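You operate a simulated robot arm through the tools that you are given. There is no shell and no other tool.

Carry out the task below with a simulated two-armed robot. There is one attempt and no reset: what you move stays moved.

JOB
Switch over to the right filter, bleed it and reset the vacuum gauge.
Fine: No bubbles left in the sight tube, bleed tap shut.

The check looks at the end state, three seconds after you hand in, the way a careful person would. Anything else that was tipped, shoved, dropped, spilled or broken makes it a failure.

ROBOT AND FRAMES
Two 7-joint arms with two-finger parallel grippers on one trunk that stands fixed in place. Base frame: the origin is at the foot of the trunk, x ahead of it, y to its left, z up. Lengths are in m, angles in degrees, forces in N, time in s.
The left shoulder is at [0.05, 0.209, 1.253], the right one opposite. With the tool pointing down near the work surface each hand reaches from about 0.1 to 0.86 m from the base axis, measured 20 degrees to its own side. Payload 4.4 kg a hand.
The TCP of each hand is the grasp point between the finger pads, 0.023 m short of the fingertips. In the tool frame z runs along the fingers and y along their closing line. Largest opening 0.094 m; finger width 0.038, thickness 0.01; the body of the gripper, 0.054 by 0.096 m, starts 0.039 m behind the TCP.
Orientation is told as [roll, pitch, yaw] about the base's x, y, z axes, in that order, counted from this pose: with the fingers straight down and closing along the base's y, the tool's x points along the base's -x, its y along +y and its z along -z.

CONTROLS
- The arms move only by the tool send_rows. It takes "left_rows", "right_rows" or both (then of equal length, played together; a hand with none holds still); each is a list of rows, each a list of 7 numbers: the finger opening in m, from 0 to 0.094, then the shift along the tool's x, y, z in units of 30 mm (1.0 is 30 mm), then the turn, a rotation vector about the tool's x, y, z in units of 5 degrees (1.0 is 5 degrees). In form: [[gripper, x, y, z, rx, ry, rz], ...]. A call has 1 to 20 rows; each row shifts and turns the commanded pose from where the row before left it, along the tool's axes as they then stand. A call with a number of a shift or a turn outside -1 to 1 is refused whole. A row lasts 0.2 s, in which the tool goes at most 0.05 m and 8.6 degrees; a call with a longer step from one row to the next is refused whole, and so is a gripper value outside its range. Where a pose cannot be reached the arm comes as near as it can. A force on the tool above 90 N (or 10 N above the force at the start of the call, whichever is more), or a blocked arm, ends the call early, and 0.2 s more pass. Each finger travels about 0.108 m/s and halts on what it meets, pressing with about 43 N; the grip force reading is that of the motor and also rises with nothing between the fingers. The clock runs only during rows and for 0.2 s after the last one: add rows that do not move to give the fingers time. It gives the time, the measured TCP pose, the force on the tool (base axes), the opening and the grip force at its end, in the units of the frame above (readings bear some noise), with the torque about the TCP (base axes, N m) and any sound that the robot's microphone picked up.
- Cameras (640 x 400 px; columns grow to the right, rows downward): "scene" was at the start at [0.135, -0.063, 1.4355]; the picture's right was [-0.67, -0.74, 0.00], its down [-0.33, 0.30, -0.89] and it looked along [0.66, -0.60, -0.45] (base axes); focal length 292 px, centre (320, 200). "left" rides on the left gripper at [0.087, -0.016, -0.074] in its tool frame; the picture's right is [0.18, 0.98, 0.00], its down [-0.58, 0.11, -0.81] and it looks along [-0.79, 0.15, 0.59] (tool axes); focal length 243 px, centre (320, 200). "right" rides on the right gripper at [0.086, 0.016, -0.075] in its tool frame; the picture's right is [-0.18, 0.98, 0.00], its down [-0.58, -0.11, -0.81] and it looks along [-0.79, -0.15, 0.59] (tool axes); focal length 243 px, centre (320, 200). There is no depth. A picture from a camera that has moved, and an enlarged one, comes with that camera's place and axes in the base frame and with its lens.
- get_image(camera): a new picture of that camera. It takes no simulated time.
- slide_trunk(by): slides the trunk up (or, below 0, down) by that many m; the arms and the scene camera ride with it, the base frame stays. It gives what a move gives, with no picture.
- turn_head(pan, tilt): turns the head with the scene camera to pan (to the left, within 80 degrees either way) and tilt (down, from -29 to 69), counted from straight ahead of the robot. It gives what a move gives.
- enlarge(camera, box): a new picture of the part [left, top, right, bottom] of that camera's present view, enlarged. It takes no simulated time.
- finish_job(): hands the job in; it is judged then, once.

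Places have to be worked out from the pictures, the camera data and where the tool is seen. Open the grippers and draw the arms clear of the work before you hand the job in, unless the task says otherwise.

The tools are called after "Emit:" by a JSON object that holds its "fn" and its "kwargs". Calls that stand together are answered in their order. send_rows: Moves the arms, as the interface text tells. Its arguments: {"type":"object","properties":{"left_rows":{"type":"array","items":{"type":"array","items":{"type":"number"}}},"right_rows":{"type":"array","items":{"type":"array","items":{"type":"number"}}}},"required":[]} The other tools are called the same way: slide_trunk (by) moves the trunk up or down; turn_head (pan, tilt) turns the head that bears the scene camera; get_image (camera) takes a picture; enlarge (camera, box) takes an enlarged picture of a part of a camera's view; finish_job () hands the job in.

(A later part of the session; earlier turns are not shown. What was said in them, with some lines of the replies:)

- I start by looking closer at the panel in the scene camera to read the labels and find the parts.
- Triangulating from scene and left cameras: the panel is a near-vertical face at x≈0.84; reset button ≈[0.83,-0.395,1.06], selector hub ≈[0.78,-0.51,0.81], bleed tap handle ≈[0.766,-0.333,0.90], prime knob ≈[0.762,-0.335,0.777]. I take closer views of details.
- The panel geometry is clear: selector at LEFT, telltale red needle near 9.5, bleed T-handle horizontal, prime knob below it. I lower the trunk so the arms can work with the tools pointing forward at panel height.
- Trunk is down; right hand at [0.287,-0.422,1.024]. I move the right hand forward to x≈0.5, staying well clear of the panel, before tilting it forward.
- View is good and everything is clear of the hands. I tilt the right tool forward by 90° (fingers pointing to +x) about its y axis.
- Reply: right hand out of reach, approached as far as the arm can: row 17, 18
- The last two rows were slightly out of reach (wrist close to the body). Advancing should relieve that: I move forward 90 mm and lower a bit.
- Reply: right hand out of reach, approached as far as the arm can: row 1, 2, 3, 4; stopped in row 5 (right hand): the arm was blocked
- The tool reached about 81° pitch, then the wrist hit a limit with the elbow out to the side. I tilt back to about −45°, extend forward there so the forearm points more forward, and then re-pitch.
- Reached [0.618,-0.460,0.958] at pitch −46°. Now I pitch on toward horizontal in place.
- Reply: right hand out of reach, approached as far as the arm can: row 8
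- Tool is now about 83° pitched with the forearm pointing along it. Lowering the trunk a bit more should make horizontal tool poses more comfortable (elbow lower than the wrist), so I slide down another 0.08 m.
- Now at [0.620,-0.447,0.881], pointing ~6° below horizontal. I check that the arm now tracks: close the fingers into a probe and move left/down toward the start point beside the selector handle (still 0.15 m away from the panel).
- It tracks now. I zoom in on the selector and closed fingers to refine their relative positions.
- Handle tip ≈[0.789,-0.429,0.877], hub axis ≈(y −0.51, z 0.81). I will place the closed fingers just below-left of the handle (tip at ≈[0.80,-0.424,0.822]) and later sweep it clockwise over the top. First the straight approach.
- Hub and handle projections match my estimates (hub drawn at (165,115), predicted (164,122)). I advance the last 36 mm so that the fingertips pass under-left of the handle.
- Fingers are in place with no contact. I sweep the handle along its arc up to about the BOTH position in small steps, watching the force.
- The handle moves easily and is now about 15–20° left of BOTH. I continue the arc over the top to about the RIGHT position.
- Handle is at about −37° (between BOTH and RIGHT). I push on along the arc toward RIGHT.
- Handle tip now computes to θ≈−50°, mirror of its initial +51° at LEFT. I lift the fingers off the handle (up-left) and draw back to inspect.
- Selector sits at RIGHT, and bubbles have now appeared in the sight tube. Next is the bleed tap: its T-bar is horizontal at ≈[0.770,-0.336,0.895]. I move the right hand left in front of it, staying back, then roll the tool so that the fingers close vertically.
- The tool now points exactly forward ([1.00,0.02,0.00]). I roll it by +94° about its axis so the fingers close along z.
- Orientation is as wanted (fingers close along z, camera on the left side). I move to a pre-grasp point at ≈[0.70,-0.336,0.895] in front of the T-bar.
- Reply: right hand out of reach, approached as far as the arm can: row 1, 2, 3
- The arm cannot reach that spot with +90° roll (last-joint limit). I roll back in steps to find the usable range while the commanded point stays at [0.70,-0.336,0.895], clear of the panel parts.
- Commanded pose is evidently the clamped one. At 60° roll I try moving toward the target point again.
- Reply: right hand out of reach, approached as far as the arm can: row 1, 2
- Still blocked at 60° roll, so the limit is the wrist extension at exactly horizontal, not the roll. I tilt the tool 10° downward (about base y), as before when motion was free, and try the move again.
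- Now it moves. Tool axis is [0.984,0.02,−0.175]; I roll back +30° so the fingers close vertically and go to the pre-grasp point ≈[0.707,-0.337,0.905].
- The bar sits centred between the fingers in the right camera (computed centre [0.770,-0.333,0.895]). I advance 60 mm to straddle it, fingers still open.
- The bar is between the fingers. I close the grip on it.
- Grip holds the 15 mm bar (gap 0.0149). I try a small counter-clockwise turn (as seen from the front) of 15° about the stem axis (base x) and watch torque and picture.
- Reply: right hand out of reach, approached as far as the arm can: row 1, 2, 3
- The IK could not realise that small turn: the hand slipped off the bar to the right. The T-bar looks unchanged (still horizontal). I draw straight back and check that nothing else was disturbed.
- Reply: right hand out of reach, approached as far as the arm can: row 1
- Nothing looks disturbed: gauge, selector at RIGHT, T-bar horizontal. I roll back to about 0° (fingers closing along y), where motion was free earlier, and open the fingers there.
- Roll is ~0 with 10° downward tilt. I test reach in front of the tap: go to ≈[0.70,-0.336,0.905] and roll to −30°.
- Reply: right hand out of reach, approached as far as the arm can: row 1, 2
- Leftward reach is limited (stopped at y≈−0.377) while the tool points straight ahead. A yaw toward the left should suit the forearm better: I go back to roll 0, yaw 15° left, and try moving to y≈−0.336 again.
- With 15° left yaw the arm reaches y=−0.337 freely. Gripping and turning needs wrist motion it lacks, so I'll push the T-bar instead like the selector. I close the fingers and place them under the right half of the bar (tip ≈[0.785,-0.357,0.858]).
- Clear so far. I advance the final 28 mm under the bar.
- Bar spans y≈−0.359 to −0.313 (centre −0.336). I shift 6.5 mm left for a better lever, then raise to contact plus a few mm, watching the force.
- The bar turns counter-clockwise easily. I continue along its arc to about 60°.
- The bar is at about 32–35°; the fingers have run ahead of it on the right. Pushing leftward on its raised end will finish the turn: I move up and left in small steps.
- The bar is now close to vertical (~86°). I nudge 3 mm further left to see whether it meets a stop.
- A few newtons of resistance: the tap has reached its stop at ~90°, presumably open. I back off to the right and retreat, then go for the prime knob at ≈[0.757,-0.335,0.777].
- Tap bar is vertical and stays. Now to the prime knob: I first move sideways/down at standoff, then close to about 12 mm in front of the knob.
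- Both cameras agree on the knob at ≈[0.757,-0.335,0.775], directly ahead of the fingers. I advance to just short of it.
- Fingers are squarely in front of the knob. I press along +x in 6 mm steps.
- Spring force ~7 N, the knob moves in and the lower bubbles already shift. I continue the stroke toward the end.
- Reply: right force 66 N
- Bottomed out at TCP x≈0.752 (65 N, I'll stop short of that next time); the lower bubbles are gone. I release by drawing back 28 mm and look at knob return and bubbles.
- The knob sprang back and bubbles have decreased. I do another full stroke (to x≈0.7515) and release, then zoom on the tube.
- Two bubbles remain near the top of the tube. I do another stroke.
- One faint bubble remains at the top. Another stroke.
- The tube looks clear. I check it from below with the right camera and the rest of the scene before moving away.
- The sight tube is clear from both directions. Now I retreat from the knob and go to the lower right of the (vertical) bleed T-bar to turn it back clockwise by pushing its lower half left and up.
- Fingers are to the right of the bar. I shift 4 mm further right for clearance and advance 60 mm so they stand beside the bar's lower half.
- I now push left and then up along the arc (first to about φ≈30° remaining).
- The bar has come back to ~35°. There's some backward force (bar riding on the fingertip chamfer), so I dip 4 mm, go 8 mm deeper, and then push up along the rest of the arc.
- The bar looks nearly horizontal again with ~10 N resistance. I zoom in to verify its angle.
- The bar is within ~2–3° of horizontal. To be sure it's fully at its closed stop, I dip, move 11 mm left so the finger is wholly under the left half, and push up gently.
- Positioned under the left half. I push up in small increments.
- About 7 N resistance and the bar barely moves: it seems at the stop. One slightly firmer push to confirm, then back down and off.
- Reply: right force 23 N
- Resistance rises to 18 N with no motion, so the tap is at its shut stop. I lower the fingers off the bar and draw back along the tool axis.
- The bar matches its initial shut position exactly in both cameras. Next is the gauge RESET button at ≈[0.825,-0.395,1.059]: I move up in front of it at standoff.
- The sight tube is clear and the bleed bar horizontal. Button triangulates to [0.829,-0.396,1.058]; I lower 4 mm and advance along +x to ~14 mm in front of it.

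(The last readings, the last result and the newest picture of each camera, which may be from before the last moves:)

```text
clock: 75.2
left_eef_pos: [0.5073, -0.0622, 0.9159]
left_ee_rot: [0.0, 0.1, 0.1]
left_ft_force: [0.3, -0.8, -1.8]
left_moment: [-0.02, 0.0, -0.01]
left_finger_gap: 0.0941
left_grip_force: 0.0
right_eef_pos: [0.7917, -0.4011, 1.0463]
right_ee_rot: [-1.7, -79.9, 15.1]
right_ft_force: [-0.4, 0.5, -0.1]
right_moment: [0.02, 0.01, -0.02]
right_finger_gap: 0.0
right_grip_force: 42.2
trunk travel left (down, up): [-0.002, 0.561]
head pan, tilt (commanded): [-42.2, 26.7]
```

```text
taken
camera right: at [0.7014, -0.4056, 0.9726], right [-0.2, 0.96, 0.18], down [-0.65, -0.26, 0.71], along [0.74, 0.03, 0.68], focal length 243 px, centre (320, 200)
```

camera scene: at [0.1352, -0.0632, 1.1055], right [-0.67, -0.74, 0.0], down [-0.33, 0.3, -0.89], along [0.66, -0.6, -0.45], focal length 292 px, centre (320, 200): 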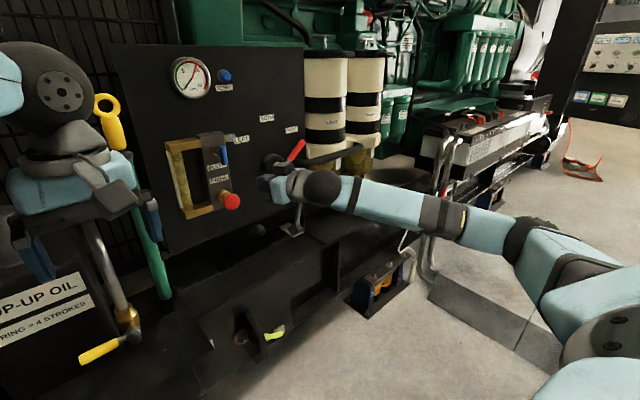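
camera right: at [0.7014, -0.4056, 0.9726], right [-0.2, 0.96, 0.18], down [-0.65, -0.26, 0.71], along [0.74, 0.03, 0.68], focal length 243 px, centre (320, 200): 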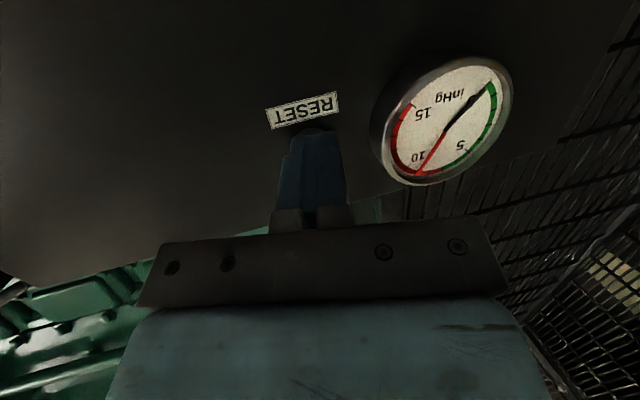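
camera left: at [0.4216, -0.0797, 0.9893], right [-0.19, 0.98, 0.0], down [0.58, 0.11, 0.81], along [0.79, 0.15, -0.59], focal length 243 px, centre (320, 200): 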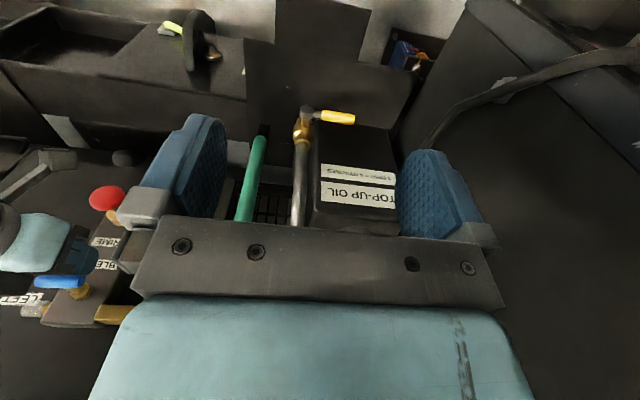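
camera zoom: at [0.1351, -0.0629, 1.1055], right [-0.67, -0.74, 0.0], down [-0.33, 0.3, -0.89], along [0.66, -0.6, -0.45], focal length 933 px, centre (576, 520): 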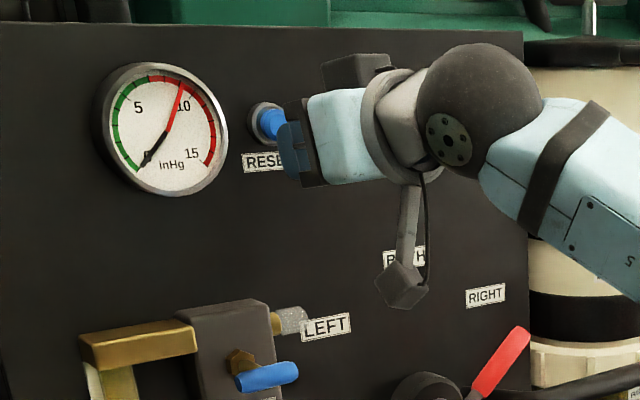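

Fingertip is right at the button. I raise 4 mm for a fuller overlap and press in 4 mm steps.

Emit:
{"fn": "send_rows", "kwargs": {"right_rows": [[0.0, -0.131, 0, -0.023, 0, 0, 0], [0.0, -0.0224, -0.0307, 0.1278, 0, 0, 0], [0.0, -0.0224, -0.0307, 0.1278, 0, 0, 0], [0.0, -0.0168, -0.023, 0.0958, 0, 0, 0], [0.0, 0, 0, 0, 0, 0, 0]]}}

Emit:
{"fn": "enlarge", "kwargs": {"camera": "scene", "box": [160, 50, 260, 120]}}

```text
clock: 76.3
left_eef_pos: [0.5086, -0.0631, 0.9158]
left_ee_rot: [0.1, -0.1, 0.1]
left_ft_force: [-0.2, 0.1, 0.6]
left_moment: [-0.01, 0.02, 0.0]
left_finger_gap: 0.0939
left_grip_force: 0.1
right_eef_pos: [0.8019, -0.3995, 1.0507]
right_ee_rot: [-1.6, -80.0, 15.0]
right_ft_force: [-1.6, 0.2, 0.2]
right_moment: [0.0, -0.04, -0.01]
right_finger_gap: 0.0
right_grip_force: 42.6
trunk travel left (down, up): [-0.002, 0.561]
head pan, tilt (commanded): [-42.2, 26.7]
```

```text
5.71 times, centred on (210, 85) of scene
camera zoom: at [0.1349, -0.063, 1.1056], right [-0.67, -0.74, 0.0], down [-0.33, 0.3, -0.89], along [0.66, -0.6, -0.45], focal length 1666 px, centre (949, 857)
```

zoom: 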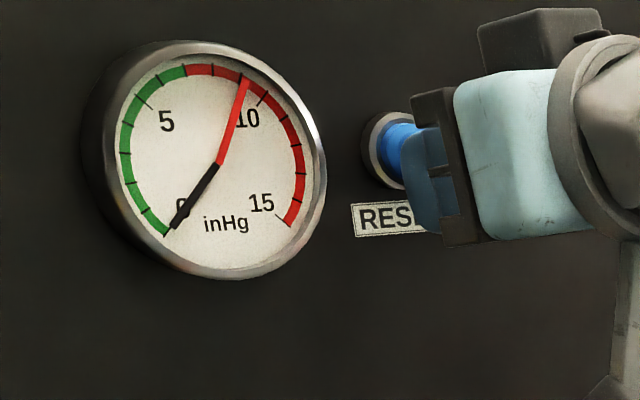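

Just touching the button (−1.6 N). I press on, 3 mm at a time.

Emit:
{"fn": "send_rows", "kwargs": {"right_rows": [[0.0, -0.0168, -0.023, 0.0958, 0, 0, 0], [0.0, -0.0168, -0.023, 0.0958, 0, 0, 0], [0.0, 0, 0, 0, 0, 0, 0]]}}

Emit:
{"fn": "enlarge", "kwargs": {"camera": "scene", "box": [160, 50, 260, 120]}}

```text
clock: 77.2
left_eef_pos: [0.5069, -0.0623, 0.9175]
left_ee_rot: [0.0, -0.1, 0.1]
left_ft_force: [0.7, -0.2, 0.0]
left_moment: [0.01, 0.01, 0.03]
left_finger_gap: 0.0942
left_grip_force: 0.0
right_eef_pos: [0.8077, -0.4001, 1.0503]
right_ee_rot: [-1.8, -80.0, 15.0]
right_ft_force: [-14.0, 1.5, -2.8]
right_moment: [-0.02, -0.11, 0.04]
right_finger_gap: 0.0
right_grip_force: 42.5
trunk travel left (down, up): [-0.002, 0.561]
head pan, tilt (commanded): [-42.2, 26.7]
heard: click
```

```text
5.71 times, centred on (210, 85) of scene
camera zoom: at [0.134, -0.063, 1.1057], right [-0.67, -0.74, 0.0], down [-0.33, 0.3, -0.89], along [0.66, -0.6, -0.45], focal length 1666 px, centre (949, 857)
```

zoom: 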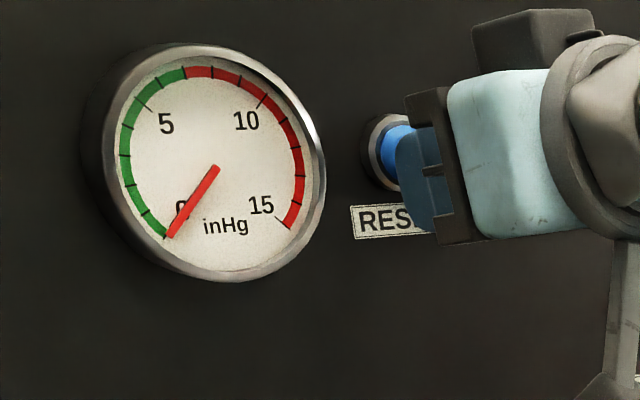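

A click was heard and the red needle dropped to 0. I release the button and draw straight back.

Emit:
{"fn": "send_rows", "kwargs": {"right_rows": [[0.0, 0.0559, 0.0768, -0.3195, 0, 0, 0], [0.0, 0.112, 0.154, -0.639, 0, 0, 0], [0.0, 0.112, 0.154, -0.639, 0, 0, 0], [0.0, 0.112, 0.154, -0.639, 0, 0, 0], [0.0, 0.112, 0.154, -0.639, 0, 0, 0], [0.0, 0.112, 0.154, -0.639, 0, 0, 0], [0.0, 0, 0, 0, 0, 0, 0]]}}

Emit:
{"fn": "enlarge", "kwargs": {"camera": "scene", "box": [130, 40, 340, 240]}}

Emit:
{"fn": "enlarge", "kwargs": {"camera": "scene", "box": [160, 50, 260, 120]}}

Emit:
{"fn": "enlarge", "kwargs": {"camera": "scene", "box": [165, 130, 235, 230]}}

```text
clock: 78.8
left_eef_pos: [0.507, -0.0631, 0.9163]
left_ee_rot: [-0.1, 0.0, 0.1]
left_ft_force: [0.0, 0.0, -0.5]
left_moment: [0.01, -0.01, -0.02]
left_finger_gap: 0.0938
left_grip_force: 0.1
right_eef_pos: [0.6977, -0.4009, 1.0515]
right_ee_rot: [-1.5, -79.9, 15.0]
right_ft_force: [0.2, -0.4, -0.6]
right_moment: [0.01, 0.0, 0.02]
right_finger_gap: 0.0
right_grip_force: 42.6
trunk travel left (down, up): [-0.002, 0.561]
head pan, tilt (commanded): [-42.2, 26.7]
```

```text
2.00 times, centred on (235, 140) of scene
camera zoom: at [0.135, -0.0631, 1.1055], right [-0.67, -0.74, 0.0], down [-0.33, 0.3, -0.89], along [0.66, -0.6, -0.45], focal length 583 px, centre (490, 320)
```

zoom: 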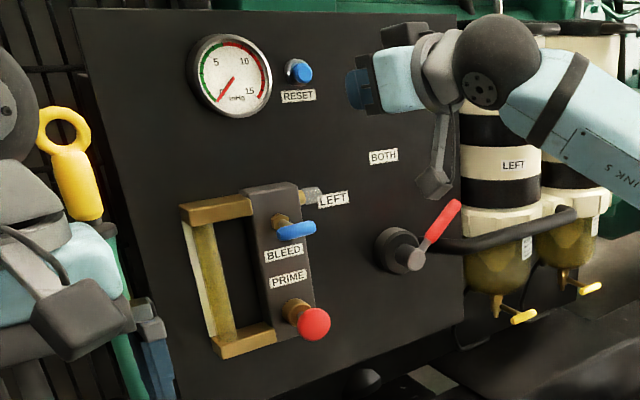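

```text
5.71 times, centred on (210, 85) of scene
camera zoom: at [0.135, -0.0631, 1.1055], right [-0.67, -0.74, 0.0], down [-0.33, 0.3, -0.89], along [0.66, -0.6, -0.45], focal length 1666 px, centre (949, 857)
```

zoom: 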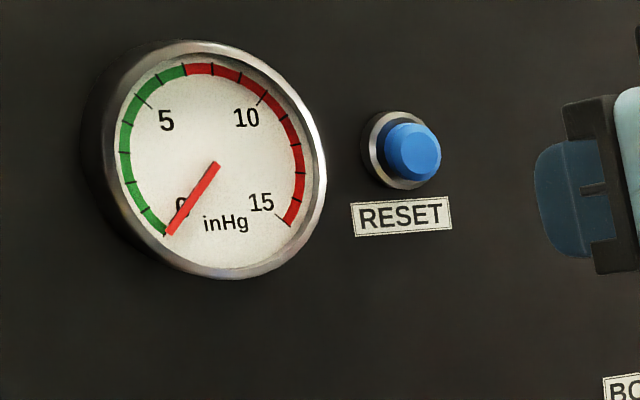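

```text
4.00 times, centred on (200, 180) of scene
camera zoom: at [0.135, -0.0631, 1.1055], right [-0.67, -0.74, 0.0], down [-0.33, 0.3, -0.89], along [0.66, -0.6, -0.45], focal length 1166 px, centre (800, 280)
```

zoom: 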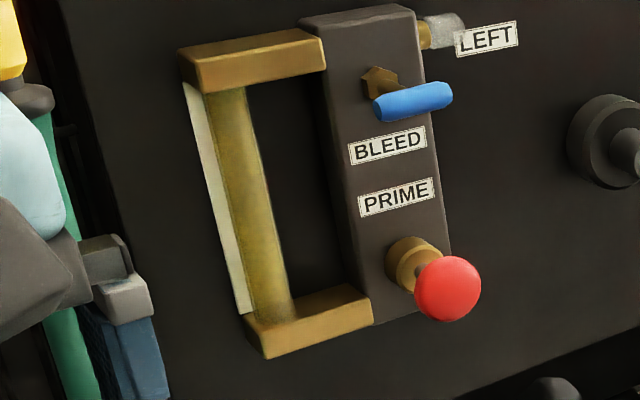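

Gauge reads 0 on both needles, tube clear, tap shut, button and knob returned. I check the selector's final angle closely before withdrawing the arm.

Emit:
{"fn": "enlarge", "kwargs": {"camera": "scene", "box": [245, 110, 325, 190]}}

Emit:
{"fn": "send_rows", "kwargs": {"right_rows": [[0.0, 0, 0, -1, 0, 0, 0], [0.03, 0, 0, -1, 0, 0, 0], [0.06, 0, 0, -1, 0, 0, 0], [0.094, 0, -0.5, -1, 0, 0, 0], [0.094, 0, -0.5, -0.5, 0, 0, 0], [0.094, 0, 0, 0, 0, 0, 0]]}}

Emit:
{"fn": "get_image", "kwargs": {"camera": "scene"}}

```text
5.00 times, centred on (285, 150) of scene
camera zoom: at [0.135, -0.0631, 1.1055], right [-0.67, -0.74, 0.0], down [-0.33, 0.3, -0.89], along [0.66, -0.6, -0.45], focal length 1458 px, centre (495, 450)
```

zoom: 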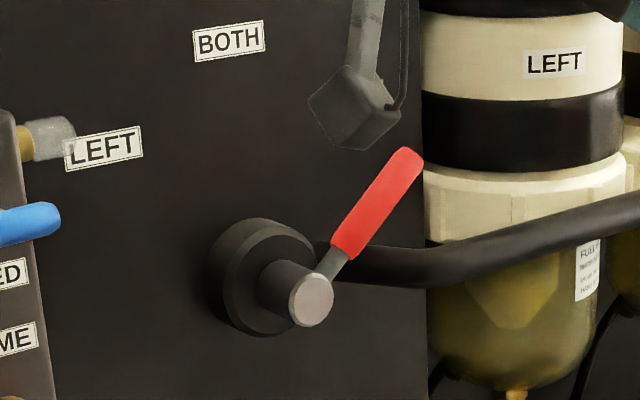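

```text
clock: 80.2
left_eef_pos: [0.5076, -0.0628, 0.9165]
left_ee_rot: [0.0, 0.0, 0.1]
left_ft_force: [-0.3, 1.0, 0.2]
left_moment: [0.01, 0.0, -0.01]
left_finger_gap: 0.0941
left_grip_force: 0.1
right_eef_pos: [0.577, -0.4611, 1.0726]
right_ee_rot: [-1.6, -79.9, 15.0]
right_ft_force: [-1.2, -0.6, -0.1]
right_moment: [-0.02, 0.03, -0.01]
right_finger_gap: 0.0941
right_grip_force: 0.0
trunk travel left (down, up): [-0.002, 0.561]
head pan, tilt (commanded): [-42.2, 26.7]
```

```text
taken
camera scene: at [0.135, -0.0631, 1.1055], right [-0.67, -0.74, 0.0], down [-0.33, 0.3, -0.89], along [0.66, -0.6, -0.45], focal length 292 px, centre (320, 200)
```

scene: 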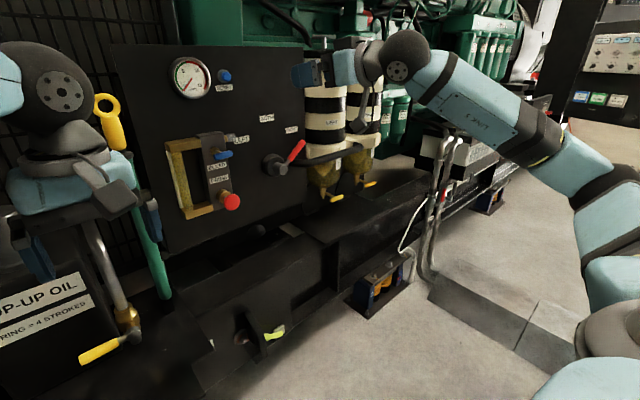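

Selector reads θ≈−50.2°, the mirror of its original +50.4° at LEFT. The right arm is withdrawn with open gripper; a last look at the tube, tap, gauge and surroundings.

Emit:
{"fn": "enlarge", "kwargs": {"camera": "scene", "box": [165, 130, 250, 230]}}

Emit:
{"fn": "enlarge", "kwargs": {"camera": "scene", "box": [160, 40, 400, 220]}}

Emit:
{"fn": "get_image", "kwargs": {"camera": "left"}}

Emit:
{"fn": "get_image", "kwargs": {"camera": "right"}}

```text
4.00 times, centred on (208, 180) of scene
camera zoom: at [0.135, -0.0631, 1.1055], right [-0.67, -0.74, 0.0], down [-0.33, 0.3, -0.89], along [0.66, -0.6, -0.45], focal length 1166 px, centre (770, 280)
```

zoom: 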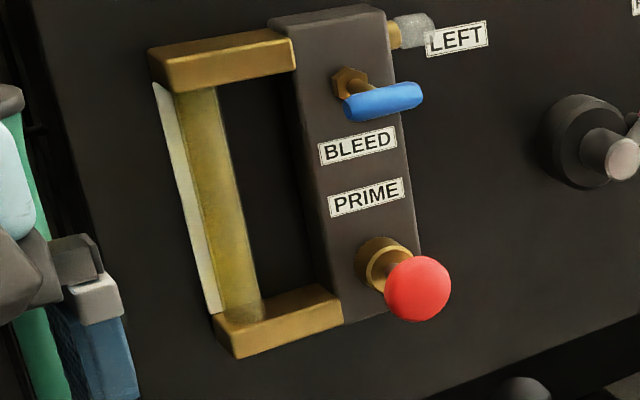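

```text
2.22 times, centred on (280, 130) of scene
camera zoom: at [0.135, -0.0631, 1.1055], right [-0.67, -0.74, 0.0], down [-0.33, 0.3, -0.89], along [0.66, -0.6, -0.45], focal length 648 px, centre (409, 356)
```

zoom: 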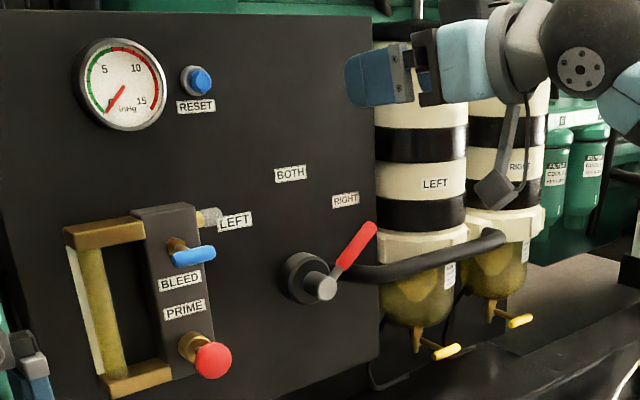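

```text
taken
camera left: at [0.421, -0.079, 0.9899], right [-0.19, 0.98, 0.0], down [0.58, 0.11, 0.81], along [0.79, 0.15, -0.59], focal length 243 px, centre (320, 200)
```

left: 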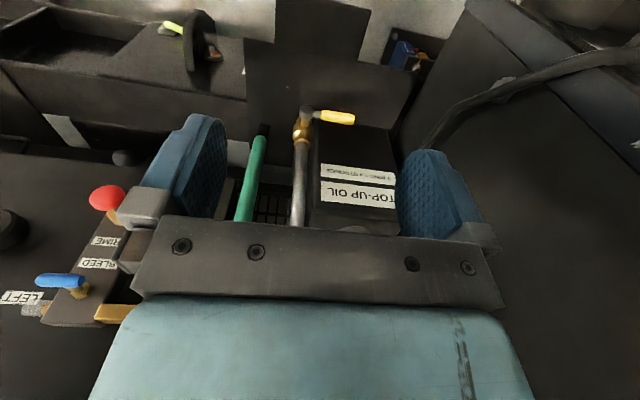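

```text
taken
camera right: at [0.4868, -0.4673, 1.0003], right [-0.2, 0.96, 0.18], down [-0.65, -0.26, 0.71], along [0.74, 0.03, 0.68], focal length 243 px, centre (320, 200)
```

right: 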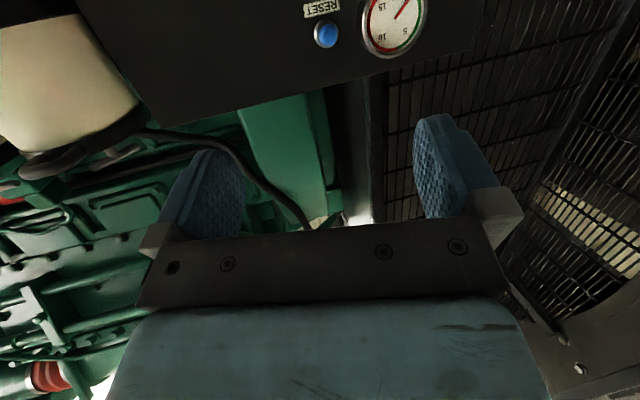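

Every check agrees: the selector is at RIGHT, the tube has no bubbles, and the bleed tap is shut. Both gauge needles are at 0, nothing else has moved, and both grippers are open and clear, so I hand in.

Emit:
{"fn": "finish_job", "kwargs": {}}

```text
The job is handed in.
```

The right filter is now in use and bled, and the vacuum gauge is reset. I have handed the job in but have not had a result back.

- **Selector:** the handle is turned from LEFT to RIGHT. It sits at about 50°, the mirror of where it started.
- **Bleed:** I opened the bleed tap and worked the prime knob until the sight tube showed no bubbles, from above and from below. That took four strokes.
- **Tap:** the bleed tap is shut and pushed against its stop. It matches its starting position in two cameras.
- **Gauge:** pressing RESET gave a click, and both needles now read 0.

On my first try at the bleed tap the hand slipped off the T-bar. I checked the pictures afterwards: the bar had not turned and nothing else had moved. I then turned it by pushing instead of gripping.

Both grippers are open and clear of the panel.
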